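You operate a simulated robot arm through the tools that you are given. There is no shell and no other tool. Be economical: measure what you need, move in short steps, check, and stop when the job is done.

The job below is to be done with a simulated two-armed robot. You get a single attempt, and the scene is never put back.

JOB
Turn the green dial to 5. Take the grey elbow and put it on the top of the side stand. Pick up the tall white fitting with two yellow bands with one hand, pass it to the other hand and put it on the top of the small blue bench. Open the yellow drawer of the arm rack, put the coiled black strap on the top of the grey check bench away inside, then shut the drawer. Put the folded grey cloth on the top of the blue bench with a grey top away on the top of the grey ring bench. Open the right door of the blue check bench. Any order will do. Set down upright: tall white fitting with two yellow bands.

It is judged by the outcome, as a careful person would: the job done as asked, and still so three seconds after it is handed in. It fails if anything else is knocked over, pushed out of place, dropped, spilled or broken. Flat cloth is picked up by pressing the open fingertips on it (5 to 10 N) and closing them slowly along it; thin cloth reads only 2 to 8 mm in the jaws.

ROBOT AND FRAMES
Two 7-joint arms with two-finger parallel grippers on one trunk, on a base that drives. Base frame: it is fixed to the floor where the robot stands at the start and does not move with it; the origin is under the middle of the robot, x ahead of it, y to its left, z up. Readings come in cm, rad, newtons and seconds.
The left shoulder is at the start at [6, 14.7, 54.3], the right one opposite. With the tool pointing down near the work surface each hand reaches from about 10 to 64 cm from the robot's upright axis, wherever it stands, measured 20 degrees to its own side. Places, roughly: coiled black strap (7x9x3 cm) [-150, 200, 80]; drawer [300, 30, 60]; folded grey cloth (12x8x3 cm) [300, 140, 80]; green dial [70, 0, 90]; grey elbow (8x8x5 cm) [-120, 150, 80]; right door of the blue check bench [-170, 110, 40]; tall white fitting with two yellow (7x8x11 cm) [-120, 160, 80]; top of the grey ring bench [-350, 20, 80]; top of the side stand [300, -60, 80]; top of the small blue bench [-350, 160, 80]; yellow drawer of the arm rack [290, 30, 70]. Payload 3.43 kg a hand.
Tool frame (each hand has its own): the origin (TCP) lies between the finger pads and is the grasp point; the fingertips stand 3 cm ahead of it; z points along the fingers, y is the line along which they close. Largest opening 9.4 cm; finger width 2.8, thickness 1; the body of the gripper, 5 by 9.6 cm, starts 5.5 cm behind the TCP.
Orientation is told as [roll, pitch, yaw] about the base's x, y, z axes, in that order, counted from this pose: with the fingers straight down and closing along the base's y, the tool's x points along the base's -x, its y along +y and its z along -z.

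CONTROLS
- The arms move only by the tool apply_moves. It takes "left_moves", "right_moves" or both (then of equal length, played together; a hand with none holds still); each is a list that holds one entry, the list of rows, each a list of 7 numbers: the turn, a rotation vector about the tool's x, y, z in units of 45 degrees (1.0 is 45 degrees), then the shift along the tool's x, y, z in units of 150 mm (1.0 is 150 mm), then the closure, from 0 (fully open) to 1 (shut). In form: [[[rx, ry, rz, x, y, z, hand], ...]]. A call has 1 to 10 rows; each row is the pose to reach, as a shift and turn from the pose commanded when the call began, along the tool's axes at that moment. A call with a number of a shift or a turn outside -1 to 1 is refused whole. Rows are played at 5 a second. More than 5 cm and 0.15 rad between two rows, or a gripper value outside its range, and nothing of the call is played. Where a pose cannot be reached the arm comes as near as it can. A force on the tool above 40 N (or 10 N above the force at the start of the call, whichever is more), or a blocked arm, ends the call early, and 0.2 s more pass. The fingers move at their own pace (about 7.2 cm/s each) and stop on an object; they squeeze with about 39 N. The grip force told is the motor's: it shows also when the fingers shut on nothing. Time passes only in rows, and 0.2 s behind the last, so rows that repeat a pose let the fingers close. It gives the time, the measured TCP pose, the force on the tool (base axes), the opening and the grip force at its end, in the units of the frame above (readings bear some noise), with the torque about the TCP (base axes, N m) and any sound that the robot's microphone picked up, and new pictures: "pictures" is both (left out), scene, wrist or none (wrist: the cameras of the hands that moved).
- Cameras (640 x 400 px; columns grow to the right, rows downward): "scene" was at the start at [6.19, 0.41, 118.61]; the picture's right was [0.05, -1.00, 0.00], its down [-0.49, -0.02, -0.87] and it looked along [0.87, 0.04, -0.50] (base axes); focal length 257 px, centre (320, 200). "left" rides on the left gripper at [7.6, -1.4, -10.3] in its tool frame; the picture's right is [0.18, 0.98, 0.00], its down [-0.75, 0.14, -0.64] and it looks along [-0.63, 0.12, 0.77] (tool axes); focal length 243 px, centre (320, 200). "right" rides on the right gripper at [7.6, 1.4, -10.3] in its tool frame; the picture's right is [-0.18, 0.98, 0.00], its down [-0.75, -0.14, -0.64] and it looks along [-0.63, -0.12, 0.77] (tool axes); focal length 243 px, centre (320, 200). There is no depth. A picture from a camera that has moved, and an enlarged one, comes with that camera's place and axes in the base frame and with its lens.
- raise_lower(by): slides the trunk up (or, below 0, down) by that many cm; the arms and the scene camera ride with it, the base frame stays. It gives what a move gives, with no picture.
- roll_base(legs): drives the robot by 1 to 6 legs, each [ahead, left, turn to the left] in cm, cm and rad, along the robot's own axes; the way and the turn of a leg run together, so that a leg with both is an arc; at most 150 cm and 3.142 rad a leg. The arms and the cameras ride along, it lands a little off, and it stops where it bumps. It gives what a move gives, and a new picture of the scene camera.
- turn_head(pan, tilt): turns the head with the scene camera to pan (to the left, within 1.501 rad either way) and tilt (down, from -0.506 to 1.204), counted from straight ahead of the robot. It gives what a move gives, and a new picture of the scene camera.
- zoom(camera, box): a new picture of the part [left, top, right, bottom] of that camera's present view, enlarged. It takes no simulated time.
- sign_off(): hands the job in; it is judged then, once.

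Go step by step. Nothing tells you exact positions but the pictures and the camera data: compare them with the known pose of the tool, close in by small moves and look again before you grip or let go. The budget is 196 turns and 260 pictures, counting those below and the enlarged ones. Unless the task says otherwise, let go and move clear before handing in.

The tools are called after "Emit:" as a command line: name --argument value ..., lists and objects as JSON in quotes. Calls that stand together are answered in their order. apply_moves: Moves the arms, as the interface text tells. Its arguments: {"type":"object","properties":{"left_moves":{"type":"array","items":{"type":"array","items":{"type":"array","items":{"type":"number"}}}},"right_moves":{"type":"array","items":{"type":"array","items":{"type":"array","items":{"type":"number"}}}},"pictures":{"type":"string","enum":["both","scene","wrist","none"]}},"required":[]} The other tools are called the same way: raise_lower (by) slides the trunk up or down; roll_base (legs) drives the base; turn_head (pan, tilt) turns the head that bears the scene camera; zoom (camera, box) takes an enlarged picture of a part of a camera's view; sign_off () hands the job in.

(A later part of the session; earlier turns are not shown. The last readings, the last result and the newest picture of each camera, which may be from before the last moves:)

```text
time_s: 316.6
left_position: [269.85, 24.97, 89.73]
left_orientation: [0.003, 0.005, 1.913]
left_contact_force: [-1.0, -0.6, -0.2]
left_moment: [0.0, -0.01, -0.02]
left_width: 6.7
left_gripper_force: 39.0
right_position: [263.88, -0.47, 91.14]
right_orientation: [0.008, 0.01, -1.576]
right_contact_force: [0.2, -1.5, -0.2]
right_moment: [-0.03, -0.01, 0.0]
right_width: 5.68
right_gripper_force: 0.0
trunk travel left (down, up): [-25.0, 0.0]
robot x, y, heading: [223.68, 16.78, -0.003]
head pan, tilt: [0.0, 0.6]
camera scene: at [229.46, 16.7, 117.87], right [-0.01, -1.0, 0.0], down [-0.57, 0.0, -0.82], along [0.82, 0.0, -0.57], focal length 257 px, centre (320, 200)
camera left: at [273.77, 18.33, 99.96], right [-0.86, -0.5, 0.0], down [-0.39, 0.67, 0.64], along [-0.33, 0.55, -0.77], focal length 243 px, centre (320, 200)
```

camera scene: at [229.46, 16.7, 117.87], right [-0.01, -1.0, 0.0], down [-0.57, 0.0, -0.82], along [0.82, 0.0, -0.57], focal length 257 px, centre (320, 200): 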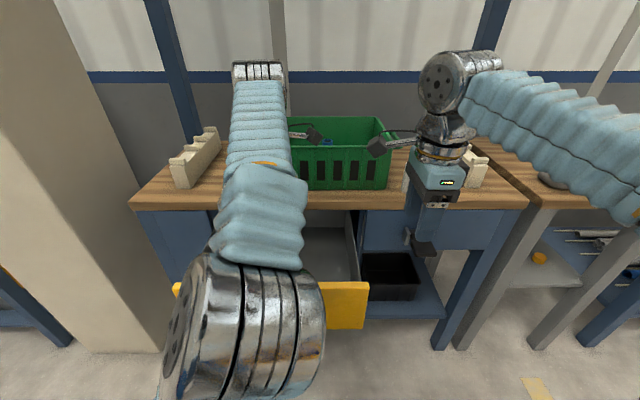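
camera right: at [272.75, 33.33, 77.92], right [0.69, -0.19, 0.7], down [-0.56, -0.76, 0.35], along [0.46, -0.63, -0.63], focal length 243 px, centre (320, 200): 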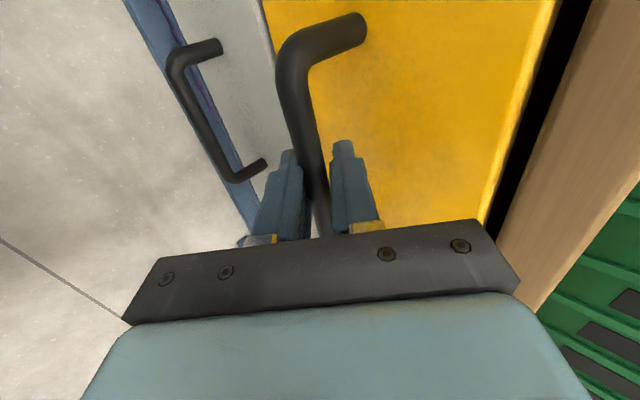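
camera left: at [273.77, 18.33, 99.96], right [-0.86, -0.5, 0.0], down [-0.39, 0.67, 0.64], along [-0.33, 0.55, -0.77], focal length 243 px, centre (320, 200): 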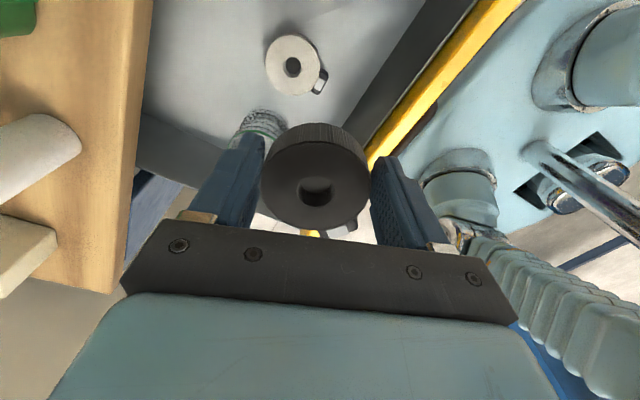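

The drawer holds a white coil at [274, 26] and a jar at [274, 38]; the right part (y 9–21) is free. I move the strap there and lower; the right hand shifts away.

Emit:
apply_moves --left_moves '[[[0, 0, 0, 0.22, 0.06, 0, 0.5], [0, 0, 0, 0.44, 0.12, 0, 0.5], [0, 0, 0, 0.655, 0.188, 0, 0.5], [0, 0, 0, 0.655, 0.188, 0.2, 0.5], [0, 0, 0, 0.655, 0.188, 0.4, 0.5], [0, 0, 0, 0.655, 0.188, 0.6, 0.5], [0, 0, 0, 0.655, 0.188, 0.6, 0.5]]]' --right_moves '[[[0, 0, 0, -0.2, 0, 0, 0.4], [0, 0, 0, -0.4, 0, 0, 0.4], [0, 0, 0, -0.6, 0, 0, 0.4], [0, 0, 0, -0.7, 0, 0, 0.4], [0, 0, 0, -0.7, 0, 0, 0.4], [0, 0, 0, -0.7, 0, 0, 0.4], [0, 0, 0, -0.7, 0, 0, 0.4]]]' --pictures "both"

```text
time_s: 318.2
left_position: [270.2, 14.83, 80.82]
left_orientation: [0.005, 0.005, 1.914]
left_contact_force: [0.8, -0.5, -1.1]
left_moment: [-0.01, 0.01, 0.02]
left_width: 6.69
left_gripper_force: 39.0
right_position: [263.74, -10.86, 90.92]
right_orientation: [0.006, 0.01, -1.577]
right_contact_force: [0.5, 0.6, -1.3]
right_moment: [0.0, 0.03, -0.01]
right_width: 5.63
right_gripper_force: 0.0
trunk travel left (down, up): [-25.0, 0.0]
robot x, y, heading: [223.4, 16.93, -0.004]
head pan, tilt: [0.0, 0.6]
camera scene: at [229.45, 16.7, 117.87], right [-0.01, -1.0, 0.0], down [-0.57, 0.0, -0.82], along [0.82, 0.0, -0.57], focal length 257 px, centre (320, 200)
camera right: at [265.22, -3.41, 101.36], right [0.98, -0.19, 0.01], down [-0.15, -0.76, 0.63], along [-0.12, -0.62, -0.77], focal length 243 px, centre (320, 200)
camera left: at [274.2, 8.16, 91.15], right [-0.86, -0.5, 0.0], down [-0.39, 0.67, 0.64], along [-0.33, 0.55, -0.77], focal length 243 px, centre (320, 200)
```

scene: 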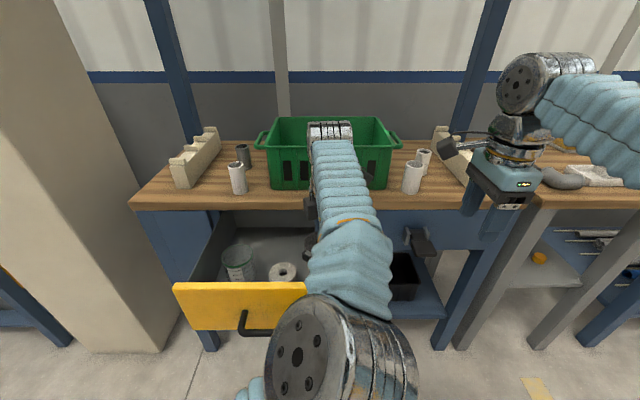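
right: 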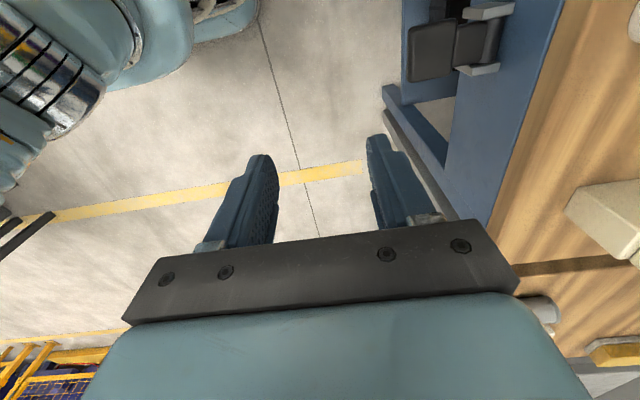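
left: 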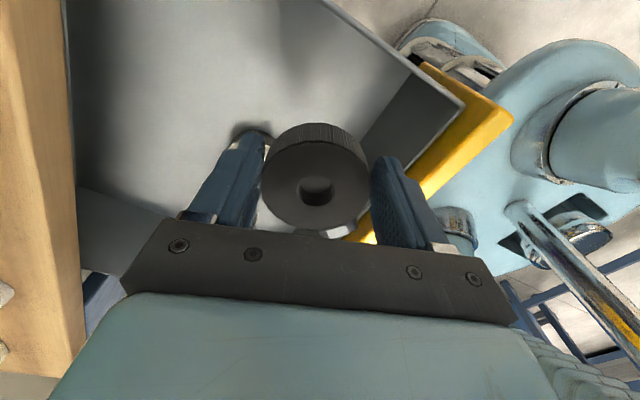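

Shifting 1.5 cm away from the front panel and lowering into the drawer.

Emit:
apply_moves --left_moves '[[[0, 0, 0, 0.034, -0.094, 0.1, 0.5], [0, 0, 0, 0.034, -0.094, 0.25, 0.5], [0, 0, 0, 0.034, -0.094, 0.4, 0.5], [0, 0, 0, 0.034, -0.094, 0.55, 0.5], [0, 0, 0, 0.034, -0.094, 0.68, 0.5], [0, 0, 0, 0.034, -0.094, 0.68, 0.5]]]' --pictures "wrist"

```text
time_s: 319.6
left_position: [271.77, 14.9, 70.77]
left_orientation: [0.004, 0.005, 1.915]
left_contact_force: [0.2, -0.3, -1.2]
left_moment: [-0.04, 0.01, -0.03]
left_width: 6.68
left_gripper_force: 39.4
right_position: [263.9, -11.01, 91.02]
right_orientation: [0.008, 0.01, -1.577]
right_contact_force: [1.2, -0.6, -1.0]
right_moment: [-0.01, 0.02, -0.02]
right_width: 5.67
right_gripper_force: 0.1
trunk travel left (down, up): [-25.0, 0.0]
robot x, y, heading: [223.63, 16.75, -0.004]
head pan, tilt: [0.0, 0.6]
camera left: at [275.68, 8.17, 80.98], right [-0.86, -0.5, 0.0], down [-0.39, 0.67, 0.64], along [-0.32, 0.55, -0.77], focal length 243 px, centre (320, 200)
```

left: 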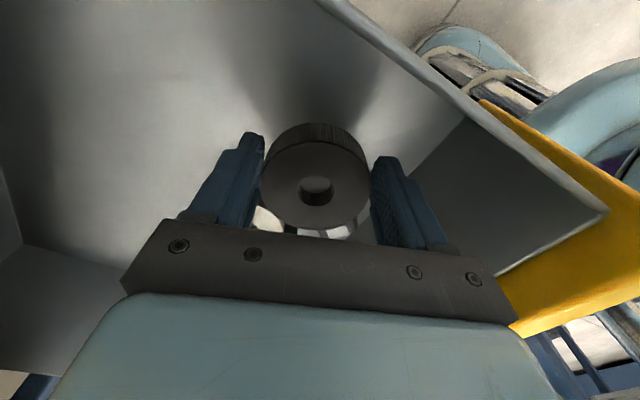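

The camera would meet the drawer's right wall, so I shift 2.2 cm to the left, still clear of the white coil, and go on down in steps.

Emit:
apply_moves --left_moves '[[[0, 0, 0, -0.07, -0.025, 0, 0.5], [0, 0, 0, -0.138, -0.049, 0, 0.5], [0, 0, 0, -0.138, -0.049, 0.1, 0.5], [0, 0, 0, -0.138, -0.049, 0.18, 0.5], [0, 0, 0, -0.138, -0.049, 0.18, 0.5]]]' --pictures "wrist"

```text
time_s: 320.8
left_position: [271.76, 17.1, 68.1]
left_orientation: [0.004, 0.006, 1.914]
left_contact_force: [0.1, 0.0, -1.2]
left_moment: [-0.03, -0.03, 0.01]
left_width: 6.69
left_gripper_force: 38.7
right_position: [263.81, -10.91, 91.01]
right_orientation: [0.007, 0.011, -1.576]
right_contact_force: [0.0, 0.2, -0.5]
right_moment: [-0.01, -0.03, 0.01]
right_width: 5.64
right_gripper_force: 0.0
trunk travel left (down, up): [-25.0, 0.0]
robot x, y, heading: [223.4, 16.79, -0.002]
head pan, tilt: [0.0, 0.6]
camera left: at [275.62, 10.3, 78.36], right [-0.86, -0.5, 0.0], down [-0.39, 0.67, 0.64], along [-0.33, 0.55, -0.77], focal length 243 px, centre (320, 200)
```

left: 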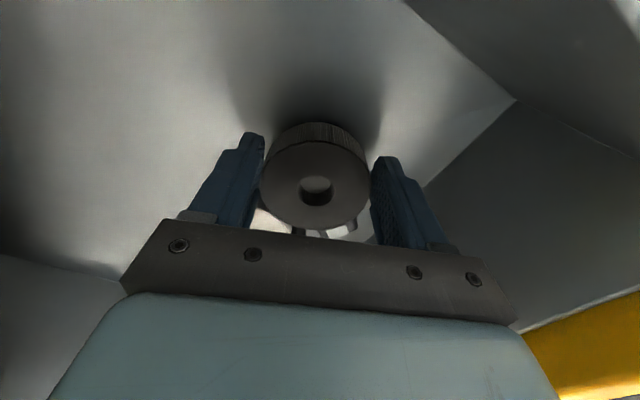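

Emit:
apply_moves --left_moves '[[[0, 0, 0, 0, 0, 0.03, 0.5], [0, 0, 0, 0, 0, 0.06, 0.5], [0, 0, 0, 0, 0, 0.08, 0.5], [0, 0, 0, 0, 0, 0.08, 0.5]]]' --pictures "none"

Emit:
apply_moves --left_moves '[[[0, 0, 0, 0, 0, 0.02, 0.5], [0, 0, 0, 0, 0, 0.04, 0.5], [0, 0, 0, 0, 0, 0.04, 0.5]]]' --pictures "none"

```text
time_s: 321.8
left_position: [271.61, 16.98, 67.06]
left_orientation: [-0.001, 0.007, 1.916]
left_contact_force: [1.3, 1.6, 37.7]
left_moment: [0.96, 0.51, 0.0]
left_width: 6.68
left_gripper_force: 39.0
right_position: [263.67, -10.89, 91.12]
right_orientation: [0.009, 0.01, -1.576]
right_contact_force: [0.5, 0.3, -1.0]
right_moment: [-0.01, -0.02, -0.02]
right_width: 5.63
right_gripper_force: 0.1
trunk travel left (down, up): [-25.0, 0.0]
robot x, y, heading: [223.8, 16.59, -0.008]
head pan, tilt: [0.0, 0.6]
```

```text
time_s: 322.1
left_position: [271.79, 16.95, 67.05]
left_orientation: [-0.005, 0.01, 1.917]
left_contact_force: [1.0, 0.7, 23.1]
left_moment: [0.38, 0.45, 0.02]
left_width: 6.69
left_gripper_force: 38.7
right_position: [263.71, -10.85, 91.0]
right_orientation: [0.008, 0.01, -1.575]
right_contact_force: [0.0, -0.5, -1.0]
right_moment: [0.0, 0.02, -0.02]
right_width: 5.62
right_gripper_force: 0.0
trunk travel left (down, up): [-25.0, 0.0]
robot x, y, heading: [223.13, 16.87, -0.007]
head pan, tilt: [0.0, 0.6]
stopped in row 1 (left hand): the force on the tool passed its limit at 50 N (the readings are from after the stop); the commanded pose is now the measured one
```

The strap rests on the drawer floor. Opening and lifting straight up.

Emit:
apply_moves --left_moves '[[[0, 0, 0, 0, 0, 0, 0.3], [0, 0, 0, 0, 0, 0, 0.15], [0, 0, 0, 0, 0, 0, 0.15], [0, 0, 0, 0, 0, -0.15, 0.15], [0, 0, 0, 0, 0, -0.4, 0.15], [0, 0, 0, 0, 0, -0.65, 0.15], [0, 0, 0, 0, 0, -0.9, 0.15], [0, 0, 0, 0, 0, -1.0, 0.15]]]' --pictures "wrist"

```text
time_s: 323.9
left_position: [271.59, 17.09, 81.96]
left_orientation: [0.0, 0.008, 1.915]
left_contact_force: [-0.4, 0.1, 0.5]
left_moment: [-0.03, -0.02, 0.01]
left_width: 7.97
left_gripper_force: 0.2
right_position: [263.74, -10.9, 90.99]
right_orientation: [0.009, 0.01, -1.578]
right_contact_force: [0.2, -0.9, 0.3]
right_moment: [0.0, 0.02, -0.02]
right_width: 5.64
right_gripper_force: 0.0
trunk travel left (down, up): [-25.0, 0.0]
robot x, y, heading: [223.66, 16.55, -0.004]
head pan, tilt: [0.0, 0.6]
camera left: at [275.55, 10.28, 92.17], right [-0.86, -0.51, 0.0], down [-0.39, 0.67, 0.64], along [-0.32, 0.55, -0.77], focal length 243 px, centre (320, 200)
```

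left: 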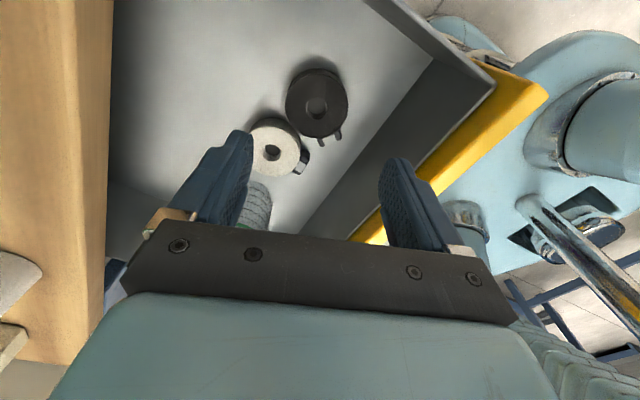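

The strap lies in the drawer. Raising and tucking the left hand away, then backing off.

Emit:
apply_moves --left_moves '[[[0, 0, 0, 0, 0, -0.15, 0.15], [0, 0, 0, 0, 0, -0.3, 0.15], [0, 0, 0, -0.1, 0.05, -0.45, 0.15], [0, 0, 0, -0.25, 0.12, -0.6, 0.15], [0, 0, 0, -0.4, 0.18, -0.75, 0.15], [0, 0, 0, -0.6, 0.25, -0.85, 0.15], [0, 0, 0, -0.83, 0.34, -0.85, 0.15], [0, 0, 0, -0.83, 0.34, -0.85, 0.15]]]' --pictures "none"

Emit:
apply_moves --left_moves '[[[0, 0, 0, -0.2, 0.1, 0, 0.5], [0, 0, 0, -0.4, 0.2, 0, 0.5], [0, 0, 0, -0.6, 0.28, 0, 0.5], [0, 0, 0, -0.83, 0.34, 0, 0.5], [0, 0, 0, -0.83, 0.34, 0, 0.5]]]' --pictures "none"

Emit:
roll_base --legs '[[-36, 0, 0], [0, 22, 0]]'

```text
time_s: 325.8
left_position: [262.62, 27.39, 94.39]
left_orientation: [-0.001, 0.007, 1.915]
left_contact_force: [-0.1, 1.3, 0.8]
left_moment: [0.0, 0.01, 0.04]
left_width: 8.02
left_gripper_force: 0.1
right_position: [263.91, -10.92, 90.93]
right_orientation: [0.007, 0.009, -1.576]
right_contact_force: [-0.6, -0.4, 0.6]
right_moment: [-0.01, -0.04, -0.01]
right_width: 5.65
right_gripper_force: 0.0
trunk travel left (down, up): [-25.0, 0.0]
robot x, y, heading: [223.53, 17.03, -0.002]
head pan, tilt: [0.0, 0.6]
```

```text
time_s: 326.9
left_position: [253.66, 37.53, 94.37]
left_orientation: [-0.002, 0.007, 1.914]
left_contact_force: [-0.6, 0.3, -0.4]
left_moment: [0.0, -0.01, 0.01]
left_width: 4.69
left_gripper_force: 0.0
right_position: [263.82, -10.89, 91.09]
right_orientation: [0.007, 0.012, -1.576]
right_contact_force: [-0.3, 0.1, 0.6]
right_moment: [-0.02, 0.01, -0.01]
right_width: 5.65
right_gripper_force: 0.0
trunk travel left (down, up): [-25.0, 0.0]
robot x, y, heading: [223.23, 16.82, -0.002]
head pan, tilt: [0.0, 0.6]
```

```text
time_s: 330.5
left_position: [218.1, 59.5, 94.27]
left_orientation: [-0.003, 0.006, 1.911]
left_contact_force: [-0.4, 0.2, 0.5]
left_moment: [0.02, 0.03, -0.01]
left_width: 4.73
left_gripper_force: 0.1
right_position: [227.99, 10.99, 91.05]
right_orientation: [0.009, 0.01, -1.58]
right_contact_force: [1.1, -0.1, 0.4]
right_moment: [0.0, 0.01, 0.02]
right_width: 5.66
right_gripper_force: 0.2
trunk travel left (down, up): [-25.0, 0.0]
robot x, y, heading: [187.69, 38.52, -0.009]
head pan, tilt: [0.0, 0.6]
camera scene: at [193.7, 38.78, 117.87], right [-0.01, -1.0, 0.0], down [-0.56, 0.01, -0.83], along [0.82, -0.01, -0.56], focal length 257 px, centre (320, 200)
```

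scene: 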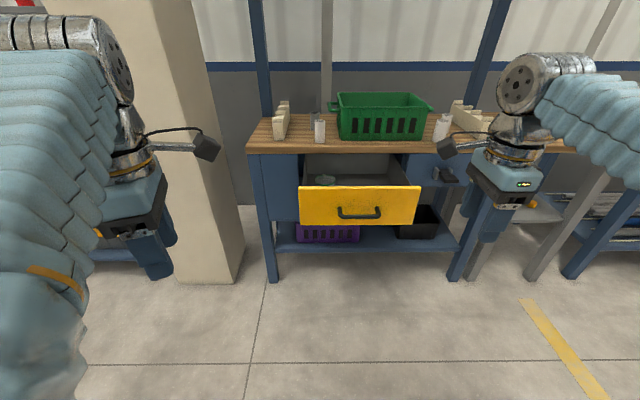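

The drawer can be shut by gripping the handle again and driving forward. Preparing the right hand as before.

Emit:
apply_moves --right_moves '[[[-0.14, 0, 0, 0.14, 0, 0.03, 0.68], [-0.28, 0, 0, 0.28, 0, 0.06, 0.68], [-0.42, 0, 0, 0.42, 0, 0.09, 0.68], [-0.56, 0, 0, 0.56, 0, 0.12, 0.68], [-0.7, 0, 0, 0.7, 0, 0.15, 0.68], [-0.85, 0, 0, 0.85, 0, 0.18, 0.68], [-1.0, 0, 0, 0.98, 0, 0.2, 0.68], [-1.0, 0, 0, 0.98, 0, 0.2, 0.68]]]' --pictures "none"

Emit:
roll_base --legs '[[6, 0, 0.008]]'

```text
time_s: 332.3
left_position: [218.02, 59.4, 94.32]
left_orientation: [-0.001, 0.007, 1.912]
left_contact_force: [-0.6, 0.3, 0.8]
left_moment: [-0.03, 0.02, -0.01]
left_width: 4.71
left_gripper_force: 0.1
right_position: [228.07, 25.89, 88.1]
right_orientation: [0.795, 0.009, -1.579]
right_contact_force: [0.5, 0.2, 0.2]
right_moment: [0.0, 0.01, -0.01]
right_width: 3.02
right_gripper_force: 0.1
trunk travel left (down, up): [-25.0, 0.0]
robot x, y, heading: [187.49, 38.76, -0.01]
head pan, tilt: [0.0, 0.6]
```

```text
time_s: 333.3
left_position: [223.93, 59.71, 94.38]
left_orientation: [0.0, 0.007, 1.919]
left_contact_force: [-0.5, -0.4, -0.4]
left_moment: [-0.01, 0.02, 0.01]
left_width: 4.71
left_gripper_force: 0.0
right_position: [234.21, 26.22, 88.21]
right_orientation: [0.792, 0.01, -1.57]
right_contact_force: [-0.8, -0.5, 0.2]
right_moment: [0.02, 0.01, -0.01]
right_width: 3.02
right_gripper_force: 0.1
trunk travel left (down, up): [-25.0, 0.0]
robot x, y, heading: [194.26, 38.97, -0.0]
head pan, tilt: [0.0, 0.6]
camera scene: at [199.73, 38.81, 117.87], right [0.0, -1.0, 0.0], down [-0.56, 0.0, -0.83], along [0.83, 0.0, -0.56], focal length 257 px, centre (320, 200)
```

scene: 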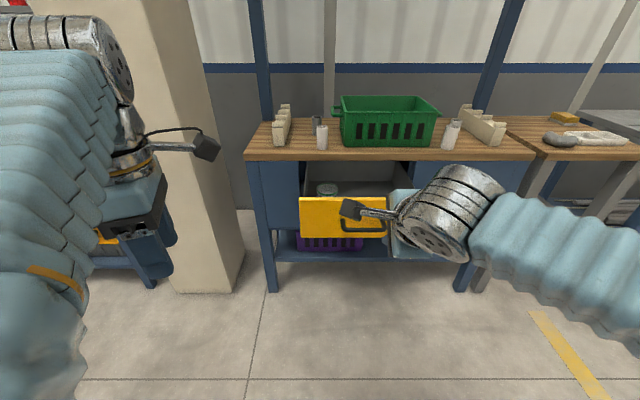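

Emit:
apply_moves --right_moves '[[[0, 0, 0, 0, 0.02, 0.25, 0.68], [0, 0, 0, -0.01, 0.04, 0.5, 0.68], [0, 0, 0, -0.02, 0.06, 0.75, 0.68], [0, 0, 0, -0.02, 0.1, 1.0, 0.68], [0, 0, 0, -0.02, 0.1, 1.0, 0.68]]]' --pictures "none"

Emit:
apply_moves --right_moves '[[[0, 0, 0, 0, 0, 0.2, 0.68], [0, 0, 0, 0, 0, 0.4, 0.68], [0, 0, 0, 0, 0, 0.55, 0.68], [0, 0, 0, 0, 0, 0.55, 0.68]]]' --pictures "wrist"

```text
time_s: 334.5
left_position: [223.89, 59.64, 94.35]
left_orientation: [-0.001, 0.007, 1.92]
left_contact_force: [-0.2, -0.4, -0.1]
left_moment: [-0.01, 0.03, -0.01]
left_width: 4.74
left_gripper_force: 0.1
right_position: [245.63, 25.83, 78.59]
right_orientation: [0.791, 0.01, -1.57]
right_contact_force: [-0.3, 0.0, -0.1]
right_moment: [-0.02, -0.04, 0.02]
right_width: 3.0
right_gripper_force: 0.1
trunk travel left (down, up): [-25.0, 0.0]
robot x, y, heading: [193.87, 38.97, -0.003]
head pan, tilt: [0.0, 0.6]
```

```text
time_s: 335.5
left_position: [224.03, 59.56, 94.35]
left_orientation: [-0.002, 0.006, 1.921]
left_contact_force: [-0.3, -0.8, -0.3]
left_moment: [0.0, 0.03, 0.0]
left_width: 4.7
left_gripper_force: 0.1
right_position: [251.68, 25.86, 73.01]
right_orientation: [0.791, 0.009, -1.571]
right_contact_force: [0.1, -0.5, -0.7]
right_moment: [-0.02, 0.02, 0.01]
right_width: 3.01
right_gripper_force: 0.0
trunk travel left (down, up): [-25.0, 0.0]
robot x, y, heading: [193.87, 38.69, -0.003]
head pan, tilt: [0.0, 0.6]
camera right: at [245.4, 33.45, 81.22], right [0.69, -0.19, 0.7], down [-0.56, -0.76, 0.34], along [0.46, -0.63, -0.63], focal length 243 px, centre (320, 200)
```

right: 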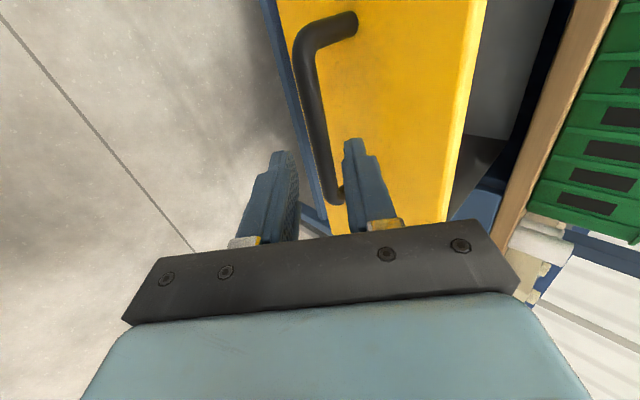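

Emit:
apply_moves --right_moves '[[[0, 0, 0, 0, 0, 0.14, 0.68], [0, 0, 0, 0, 0, 0.27, 0.68], [0, 0, 0, 0, 0, 0.27, 0.8], [0, 0, 0, 0, 0, 0.27, 0.95], [0, 0, 0, 0, 0, 0.27, 0.95], [0, 0, 0, 0, 0, 0.27, 0.95]]]' --pictures "wrist"

```text
time_s: 336.9
left_position: [223.94, 59.62, 94.27]
left_orientation: [-0.002, 0.006, 1.92]
left_contact_force: [-0.7, 0.1, -0.7]
left_moment: [0.01, 0.01, 0.0]
left_width: 4.71
left_gripper_force: 0.1
right_position: [254.58, 26.03, 70.19]
right_orientation: [0.793, 0.009, -1.57]
right_contact_force: [1.8, -1.5, 3.9]
right_moment: [-0.8, -0.06, 1.15]
right_width: 1.4
right_gripper_force: 44.8
trunk travel left (down, up): [-25.0, 0.0]
robot x, y, heading: [193.7, 39.18, 0.001]
head pan, tilt: [0.0, 0.6]
camera right: at [248.28, 33.54, 78.39], right [0.69, -0.19, 0.7], down [-0.56, -0.76, 0.34], along [0.46, -0.63, -0.63], focal length 243 px, centre (320, 200)
```

right: 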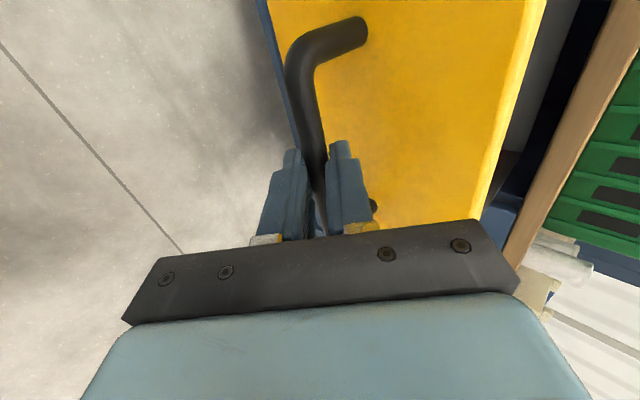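

Gripped. Driving forward to shut the drawer.

Emit:
roll_base --legs '[[22, 0, 0], [3.5, 0, 0]]'

```text
time_s: 339.1
left_position: [248.92, 59.46, 94.48]
left_orientation: [-0.001, 0.006, 1.92]
left_contact_force: [-0.8, -1.0, 0.4]
left_moment: [0.02, -0.01, 0.02]
left_width: 4.69
left_gripper_force: 0.1
right_position: [279.04, 26.19, 69.5]
right_orientation: [0.776, 0.009, -1.574]
right_contact_force: [-26.0, -3.0, -4.8]
right_moment: [0.04, 0.17, 0.29]
right_width: 1.68
right_gripper_force: 10.5
trunk travel left (down, up): [-25.0, 0.0]
robot x, y, heading: [218.92, 39.12, -0.002]
head pan, tilt: [0.0, 0.6]
stopped in leg 2: the force on the tool passed its limit at 66 N (the readings are from after the stop); the commanded pose is now the measured one
camera scene: at [224.71, 38.76, 117.88], right [0.0, -1.0, 0.0], down [-0.56, 0.0, -0.83], along [0.83, 0.0, -0.56], focal length 257 px, centre (320, 200)
```

scene: 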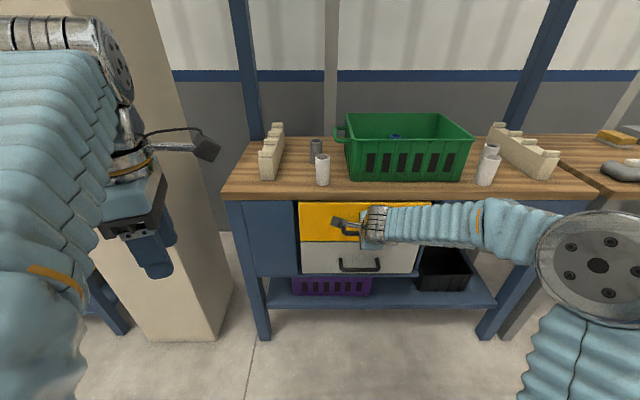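

The drawer is shut against its stop. Releasing, withdrawing and checking.

Emit:
apply_moves --right_moves '[[[0, 0, 0, 0, 0, 0, 0.75], [0, 0, 0, 0, 0, 0, 0.68], [0, 0, 0, 0, 0, 0, 0.68], [0, 0, 0, 0, 0, -0.15, 0.68], [0, 0, 0, 0, 0, -0.4, 0.68], [0, 0, 0, 0, 0, -0.65, 0.68], [0, 0, 0, 0, 0, -0.9, 0.68], [0, 0, 0, 0, 0, -1.0, 0.68]]]' --pictures "scene"

Emit:
zoom --camera "scene" --box '[260, 170, 500, 320]'

```text
time_s: 340.9
left_position: [248.99, 59.66, 94.26]
left_orientation: [-0.001, 0.006, 1.92]
left_contact_force: [0.5, 0.5, -0.5]
left_moment: [-0.01, -0.01, -0.01]
left_width: 4.68
left_gripper_force: 0.0
right_position: [268.75, 26.03, 80.22]
right_orientation: [0.777, 0.01, -1.57]
right_contact_force: [0.8, 0.4, -0.4]
right_moment: [0.02, 0.0, 0.01]
right_width: 3.03
right_gripper_force: 0.0
trunk travel left (down, up): [-25.0, 0.0]
robot x, y, heading: [219.2, 38.85, -0.004]
head pan, tilt: [0.0, 0.6]
camera scene: at [224.87, 38.79, 117.87], right [0.0, -1.0, 0.0], down [-0.56, 0.0, -0.83], along [0.83, 0.0, -0.56], focal length 257 px, centre (320, 200)
```

scene: 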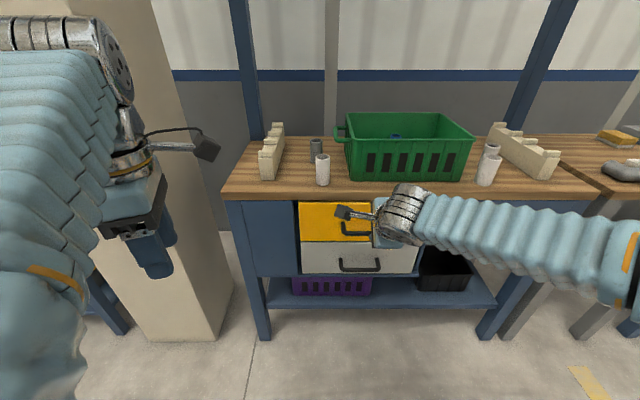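

```text
2.67 times, centred on (380, 245) of scene
camera zoom: at [224.87, 38.79, 117.87], right [0.0, -1.0, 0.0], down [-0.56, 0.0, -0.83], along [0.83, 0.0, -0.56], focal length 686 px, centre (160, 80)
```

zoom: 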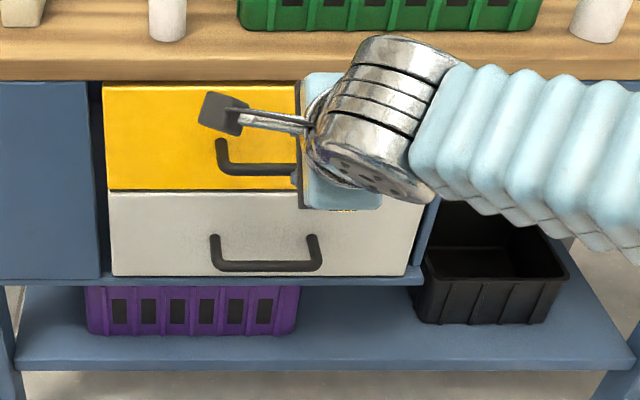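

Drawer is flush. Levelling the right arm, backing off and moving left toward the cloth bench beyond the pillar.

Emit:
apply_moves --right_moves '[[[0.0, 0, 0, -0.05, 0, -0.2, 0.4], [0.16, 0, 0, -0.1, 0.02, -0.4, 0.4], [0.32, 0, 0, -0.15, 0.03, -0.55, 0.4], [0.48, 0, 0, -0.2, 0.04, -0.7, 0.4], [0.64, 0, 0, -0.25, 0.05, -0.85, 0.4], [0.8, 0, 0, -0.3, 0.06, -0.99, 0.4], [0.98, 0, 0, -0.35, 0.07, -0.99, 0.4], [0.98, 0, 0, -0.35, 0.07, -0.99, 0.4]]]' --pictures "none"

Emit:
roll_base --legs '[[-35, 0, 0], [0, 100, 0]]'

```text
time_s: 342.7
left_position: [249.05, 59.49, 94.36]
left_orientation: [0.001, 0.007, 1.921]
left_contact_force: [-0.1, 0.5, -0.9]
left_moment: [0.0, -0.02, 0.0]
left_width: 4.7
left_gripper_force: 0.1
right_position: [259.07, 20.65, 91.37]
right_orientation: [0.007, 0.011, -1.572]
right_contact_force: [0.3, 0.2, 0.2]
right_moment: [0.01, -0.01, 0.01]
right_width: 5.63
right_gripper_force: 0.1
trunk travel left (down, up): [-25.0, 0.0]
robot x, y, heading: [219.09, 38.66, 0.002]
head pan, tilt: [0.0, 0.6]
```

```text
time_s: 349.7
left_position: [215.25, 157.51, 94.24]
left_orientation: [0.0, 0.007, 1.908]
left_contact_force: [-0.4, -0.4, -0.1]
left_moment: [-0.01, 0.0, -0.01]
left_width: 4.7
left_gripper_force: 0.0
right_position: [224.61, 118.4, 91.44]
right_orientation: [0.008, 0.01, -1.585]
right_contact_force: [0.3, -0.2, 0.4]
right_moment: [0.03, 0.04, -0.04]
right_width: 5.64
right_gripper_force: 0.0
trunk travel left (down, up): [-25.0, 0.0]
robot x, y, heading: [184.97, 136.87, -0.013]
head pan, tilt: [0.0, 0.6]
camera scene: at [190.77, 136.92, 117.87], right [-0.01, -1.0, 0.0], down [-0.56, 0.01, -0.83], along [0.82, -0.01, -0.56], focal length 257 px, centre (320, 200)
```

scene: 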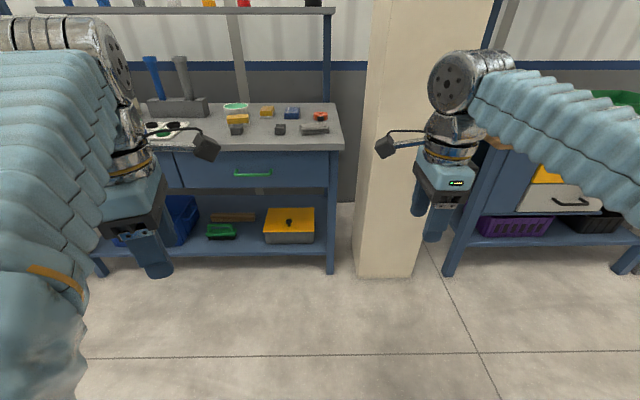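

Emit:
zoom --camera "scene" --box '[140, 80, 380, 230]'

```text
2.67 times, centred on (260, 155) of scene
camera zoom: at [190.77, 136.92, 117.87], right [-0.01, -1.0, 0.0], down [-0.56, 0.01, -0.83], along [0.82, -0.01, -0.56], focal length 686 px, centre (480, 320)
```

zoom: 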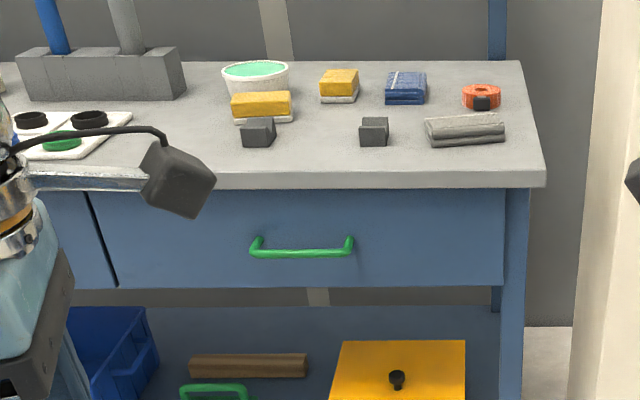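

The folded grey cloth is at about [298, 138]. I'll use the right hand: shift left 13 and go ahead 50.

Emit:
roll_base --legs '[[0, 13, 0.012], [50, 0, 0]]'

Emit:
zoom --camera "right" --box '[0, 0, 640, 400]'

```text
time_s: 353.5
left_position: [263.77, 171.1, 94.42]
left_orientation: [0.001, 0.006, 1.925]
left_contact_force: [-0.4, -0.1, -0.3]
left_moment: [0.0, 0.01, 0.02]
left_width: 4.69
left_gripper_force: 0.0
right_position: [273.99, 132.23, 91.34]
right_orientation: [0.01, 0.01, -1.568]
right_contact_force: [-0.2, -0.2, 0.0]
right_moment: [-0.01, 0.01, -0.01]
right_width: 5.6
right_gripper_force: 0.0
trunk travel left (down, up): [-25.0, 0.0]
robot x, y, heading: [233.57, 150.39, 0.002]
head pan, tilt: [0.0, 0.6]
camera scene: at [239.66, 150.14, 117.87], right [0.0, -1.0, 0.0], down [-0.56, 0.0, -0.83], along [0.83, 0.0, -0.56], focal length 257 px, centre (320, 200)
```

scene: 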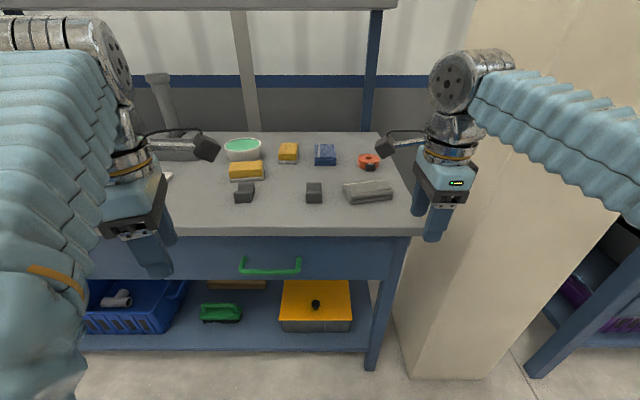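

```text
1.00 times, centred on (320, 200) of right (not enlarged: the box is as wide or as high as the picture)
camera zoom: at [275.28, 139.69, 101.73], right [0.98, -0.18, 0.01], down [-0.14, -0.76, 0.63], along [-0.11, -0.62, -0.77], focal length 243 px, centre (320, 200)
```

zoom: 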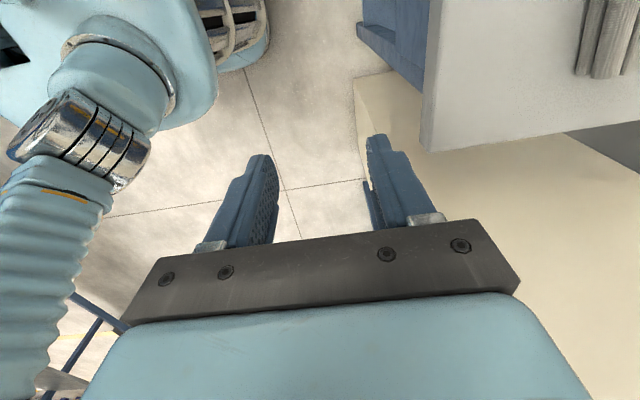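

Emit:
zoom --camera "scene" --box '[280, 140, 440, 240]'

```text
4.00 times, centred on (360, 190) of scene
camera zoom: at [239.66, 150.14, 117.87], right [0.0, -1.0, 0.0], down [-0.56, 0.0, -0.83], along [0.83, 0.0, -0.56], focal length 1030 px, centre (160, 240)
```

zoom: 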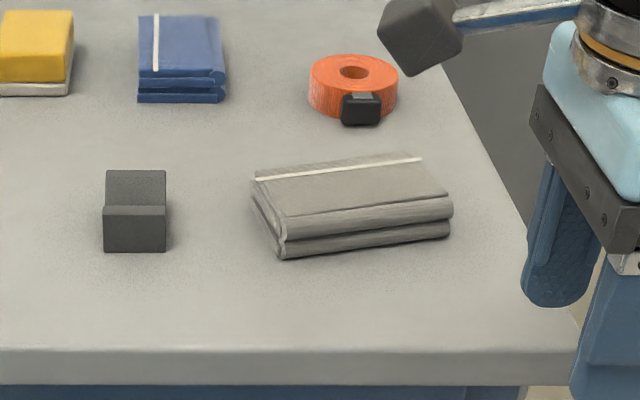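

The cloth is turned by about 13°, centre ≈[297, 137.7]. Driving closer and aligning the right hand above it, fully open.

Emit:
roll_base --legs '[[15, 0, 0]]'

Emit:
apply_moves --right_moves '[[[0, 0, -0.1, 0.12, 0.15, 0, 0.2], [0, 0, -0.2, 0.24, 0.3, 0, 0], [0, 0, -0.288, 0.367, 0.45, 0, 0], [0, 0, -0.288, 0.367, 0.533, 0, 0], [0, 0, -0.288, 0.367, 0.533, 0, 0]]]' --pictures "both"

```text
time_s: 354.9
left_position: [278.75, 170.98, 94.31]
left_orientation: [-0.001, 0.008, 1.923]
left_contact_force: [-0.7, 0.9, 0.3]
left_moment: [-0.02, -0.02, 0.0]
left_width: 4.7
left_gripper_force: 0.0
right_position: [288.91, 132.12, 91.3]
right_orientation: [0.008, 0.01, -1.569]
right_contact_force: [-0.6, -0.7, 0.7]
right_moment: [0.02, -0.01, 0.01]
right_width: 5.64
right_gripper_force: 0.0
trunk travel left (down, up): [-25.0, 0.0]
robot x, y, heading: [248.78, 150.07, 0.005]
head pan, tilt: [0.0, 0.6]
camera scene: at [254.61, 150.18, 117.87], right [0.0, -1.0, 0.0], down [-0.56, 0.0, -0.83], along [0.83, 0.0, -0.56], focal length 257 px, centre (320, 200)
```

scene: 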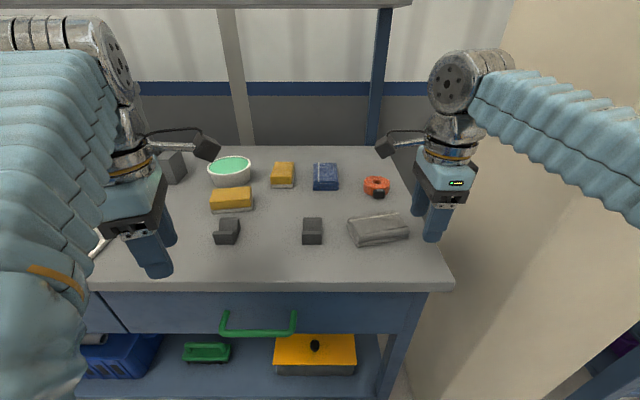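

```text
time_s: 356.1
left_position: [278.79, 171.09, 94.37]
left_orientation: [0.002, 0.006, 1.925]
left_contact_force: [-0.7, 0.4, 0.0]
left_moment: [-0.02, 0.0, -0.01]
left_width: 4.71
left_gripper_force: 0.1
right_position: [296.86, 137.65, 91.34]
right_orientation: [0.011, 0.008, -1.342]
right_contact_force: [-0.5, 0.2, -0.7]
right_moment: [-0.02, -0.01, 0.0]
right_width: 9.4
right_gripper_force: 0.0
trunk travel left (down, up): [-25.0, 0.0]
robot x, y, heading: [248.59, 150.04, 0.004]
head pan, tilt: [0.0, 0.6]
camera scene: at [254.64, 150.18, 117.87], right [0.0, -1.0, 0.0], down [-0.57, 0.0, -0.82], along [0.82, 0.0, -0.57], focal length 257 px, centre (320, 200)
camera right: at [296.44, 145.33, 101.76], right [1.0, 0.04, 0.01], down [0.03, -0.77, 0.63], along [0.04, -0.63, -0.77], focal length 243 px, centre (320, 200)
```

scene: 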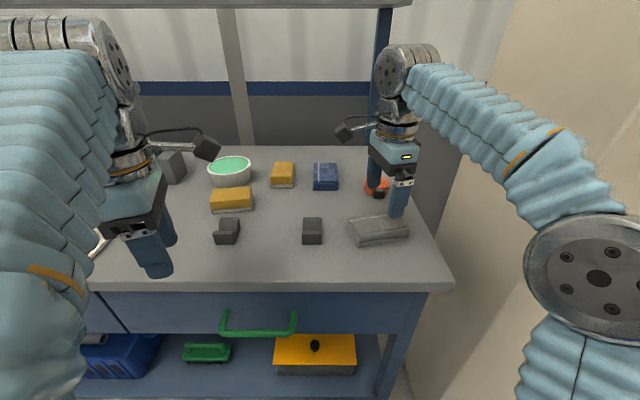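
right: 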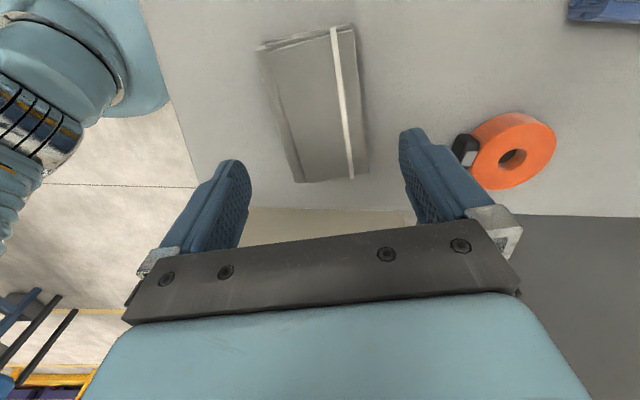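

The cloth is ~6.5 cm deep and centred between the fingers. Lowering around it.

Emit:
apply_moves --right_moves '[[[0, 0, 0, 0.02, 0.01, 0.12, 0], [0, 0, 0, 0.02, 0.01, 0.25, 0], [0, 0, 0, 0.02, 0.01, 0.38, 0], [0, 0, 0, 0.02, 0.01, 0.48, 0], [0, 0, 0, 0.02, 0.01, 0.48, 0]]]' --pictures "wrist"

```text
time_s: 357.3
left_position: [278.77, 171.15, 94.26]
left_orientation: [0.0, 0.006, 1.924]
left_contact_force: [0.4, -0.3, 0.6]
left_moment: [0.02, -0.02, 0.0]
left_width: 4.73
left_gripper_force: 0.1
right_position: [296.94, 138.17, 84.44]
right_orientation: [0.009, 0.007, -1.343]
right_contact_force: [-0.6, -0.6, -0.4]
right_moment: [0.02, 0.01, 0.0]
right_width: 9.39
right_gripper_force: 0.1
trunk travel left (down, up): [-25.0, 0.0]
robot x, y, heading: [248.96, 150.19, -0.002]
head pan, tilt: [0.0, 0.6]
camera right: at [296.5, 145.74, 94.71], right [1.0, 0.04, 0.01], down [0.03, -0.77, 0.63], along [0.03, -0.63, -0.77], focal length 243 px, centre (320, 200)
```

right: 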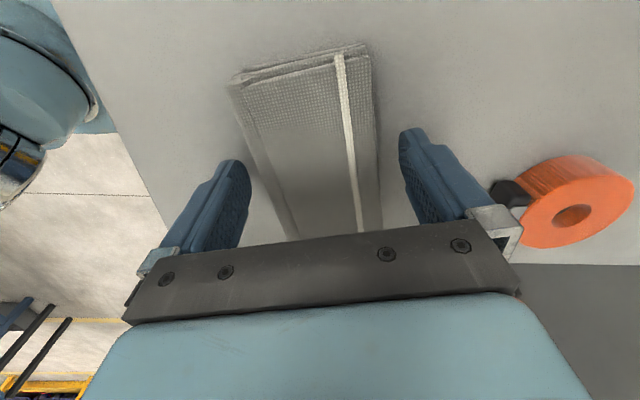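

Straddling it. Lowering a touch and closing slowly.

Emit:
apply_moves --right_moves '[[[0, 0, 0, 0, 0, 0.03, 0], [0, 0, 0, 0, 0, 0.03, 0.1], [0, 0, 0, 0, 0, 0.03, 0.2], [0, 0, 0, 0, 0, 0.03, 0.3], [0, 0, 0, 0, 0, 0.03, 0.4], [0, 0, 0, 0, 0, 0.03, 0.5], [0, 0, 0, 0, 0, 0.03, 0.6], [0, 0, 0, 0, 0, 0.03, 0.7], [0, 0, 0, 0, 0, 0.03, 0.7]]]' --pictures "wrist"

```text
time_s: 359.3
left_position: [278.79, 171.07, 94.33]
left_orientation: [0.001, 0.007, 1.923]
left_contact_force: [-0.3, 0.2, -0.3]
left_moment: [0.0, -0.04, 0.02]
left_width: 4.68
left_gripper_force: 0.0
right_position: [297.05, 138.2, 83.9]
right_orientation: [0.011, 0.008, -1.341]
right_contact_force: [0.5, 0.8, -0.1]
right_moment: [0.0, 0.0, 0.03]
right_width: 6.92
right_gripper_force: 39.2
trunk travel left (down, up): [-25.0, 0.0]
robot x, y, heading: [248.59, 150.08, 0.004]
head pan, tilt: [0.0, 0.6]
camera right: at [296.58, 145.79, 94.24], right [1.0, 0.04, 0.01], down [0.03, -0.77, 0.63], along [0.03, -0.63, -0.77], focal length 243 px, centre (320, 200)
```

right: 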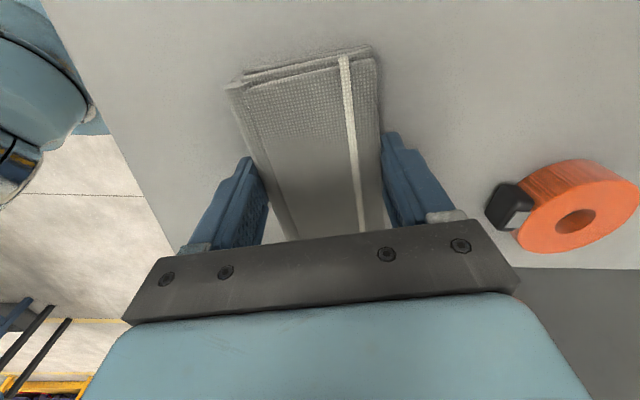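

Firmly held (6.9 cm, bundle stays whole). Lifting and drawing back.

Emit:
apply_moves --right_moves '[[[0, 0, 0, 0, 0, -0.15, 0.7], [0, 0, 0, 0, 0, -0.3, 0.7], [0, 0, 0, 0, 0, -0.45, 0.7], [0, 0, 0, -0.05, -0.2, -0.6, 0.7], [0, 0, 0, -0.1, -0.4, -0.7, 0.7], [0, 0, 0, -0.15, -0.6, -0.75, 0.7], [0, 0, 0, -0.173, -0.725, -0.8, 0.7], [0, 0, 0, -0.173, -0.725, -0.8, 0.7]]]' --pictures "both"

```text
time_s: 361.1
left_position: [278.73, 171.07, 94.32]
left_orientation: [0.001, 0.005, 1.923]
left_contact_force: [0.2, -0.2, 0.5]
left_moment: [0.01, 0.01, 0.0]
left_width: 4.7
left_gripper_force: 0.0
right_position: [286.98, 133.13, 95.69]
right_orientation: [0.01, 0.007, -1.343]
right_contact_force: [-0.1, -1.0, -0.8]
right_moment: [-0.04, 0.01, -0.02]
right_width: 6.87
right_gripper_force: 39.3
trunk travel left (down, up): [-25.0, 0.0]
robot x, y, heading: [248.94, 150.31, 0.002]
head pan, tilt: [0.0, 0.6]
camera scene: at [254.62, 150.17, 117.87], right [0.0, -1.0, 0.0], down [-0.56, 0.0, -0.83], along [0.83, 0.0, -0.56], focal length 257 px, centre (320, 200)
camera right: at [286.59, 140.69, 106.11], right [1.0, 0.04, 0.01], down [0.03, -0.77, 0.63], along [0.03, -0.63, -0.77], focal length 243 px, centre (320, 200)
```

scene: 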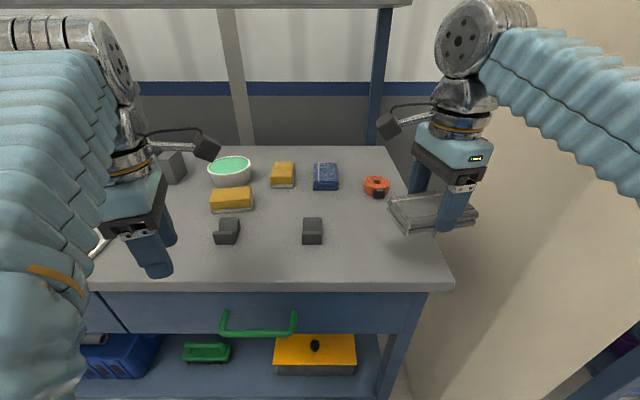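
right: 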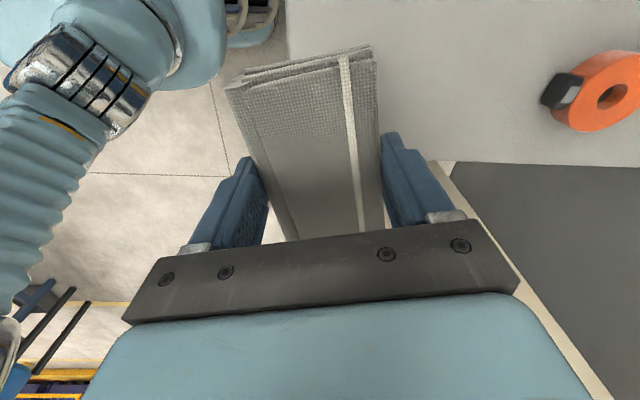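

Cloth in hand. Driving back: south to the aisle, then west.

Emit:
roll_base --legs '[[-62, 0, 0], [0, 0, -1.571], [133, 0, 0], [133, 0, 0], [0, 0, -1.571]]'

Emit:
turn_head --pan 0 --tilt 0.4

```text
time_s: 384.6
left_position: [162.61, -135.76, 94.32]
left_orientation: [0.0, 0.005, -1.188]
left_contact_force: [-0.2, 0.6, -0.4]
left_moment: [0.03, -0.02, 0.02]
left_width: 4.72
left_gripper_force: 0.1
right_position: [153.24, -98.08, 95.78]
right_orientation: [0.01, 0.006, 1.83]
right_contact_force: [0.9, -0.7, -0.7]
right_moment: [0.02, 0.03, -0.04]
right_width: 6.9
right_gripper_force: 39.2
trunk travel left (down, up): [-25.0, 0.0]
robot x, y, heading: [192.05, -113.94, -3.113]
head pan, tilt: [0.0, 0.6]
camera scene: at [186.43, -114.06, 117.87], right [-0.03, 1.0, 0.0], down [0.56, 0.02, -0.82], along [-0.82, -0.03, -0.57], focal length 257 px, centre (320, 200)
```

scene: 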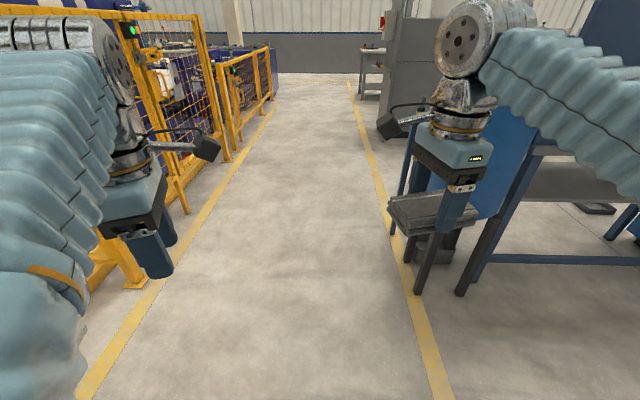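

```text
time_s: 385.3
left_position: [162.61, -135.77, 94.41]
left_orientation: [0.001, 0.005, -1.188]
left_contact_force: [-1.0, 0.2, 0.3]
left_moment: [-0.02, -0.01, 0.0]
left_width: 4.71
left_gripper_force: 0.1
right_position: [153.23, -97.88, 95.73]
right_orientation: [0.011, 0.007, 1.829]
right_contact_force: [0.2, 0.5, -1.2]
right_moment: [-0.02, -0.01, 0.03]
right_width: 6.88
right_gripper_force: 39.1
trunk travel left (down, up): [-25.0, 0.0]
robot x, y, heading: [191.94, -114.24, -3.114]
head pan, tilt: [0.0, 0.4]
camera scene: at [186.0, -114.07, 119.68], right [-0.03, 1.0, 0.0], down [0.39, 0.01, -0.92], along [-0.92, -0.03, -0.39], focal length 257 px, centre (320, 200)
```

scene: 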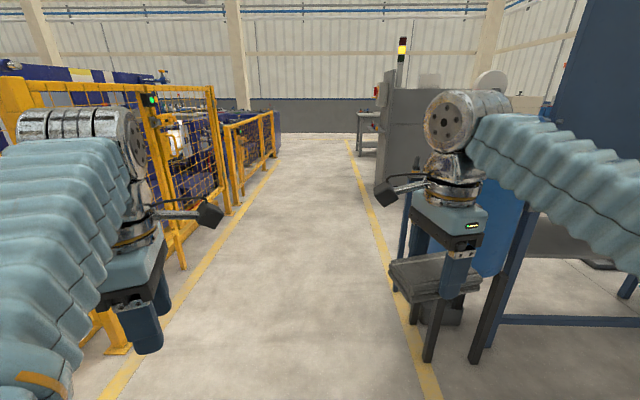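

Shifting slightly away from the side table on the right, then driving west.

Emit:
roll_base --legs '[[0, 14, -0.028], [115, 0, 0], [115, 0, 0], [115, 0, 0], [108, 0, 0]]'

```text
time_s: 408.1
left_position: [-290.04, -153.66, 94.31]
left_orientation: [0.001, 0.006, -1.218]
left_contact_force: [-0.8, -0.4, -0.5]
left_moment: [0.01, 0.01, 0.0]
left_width: 4.71
left_gripper_force: 0.0
right_position: [-298.35, -115.87, 95.76]
right_orientation: [0.01, 0.006, 1.799]
right_contact_force: [0.4, -0.8, 0.1]
right_moment: [0.02, -0.01, -0.03]
right_width: 6.9
right_gripper_force: 39.4
trunk travel left (down, up): [-25.0, 0.0]
robot x, y, heading: [-259.61, -132.93, -3.138]
head pan, tilt: [0.0, 0.4]
camera scene: at [-266.11, -132.78, 119.69], right [0.0, 1.0, 0.0], down [0.39, 0.0, -0.92], along [-0.92, 0.0, -0.39], focal length 257 px, centre (320, 200)
```

scene: 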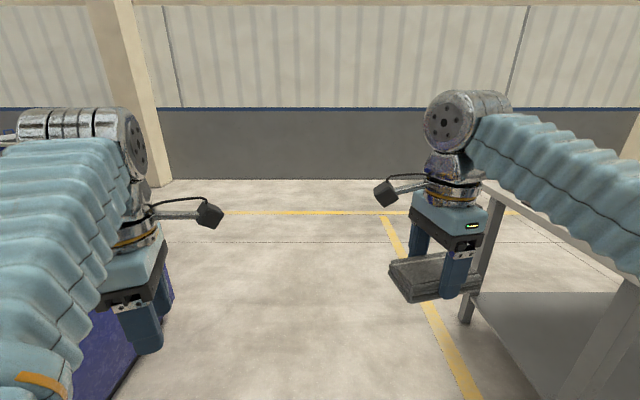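

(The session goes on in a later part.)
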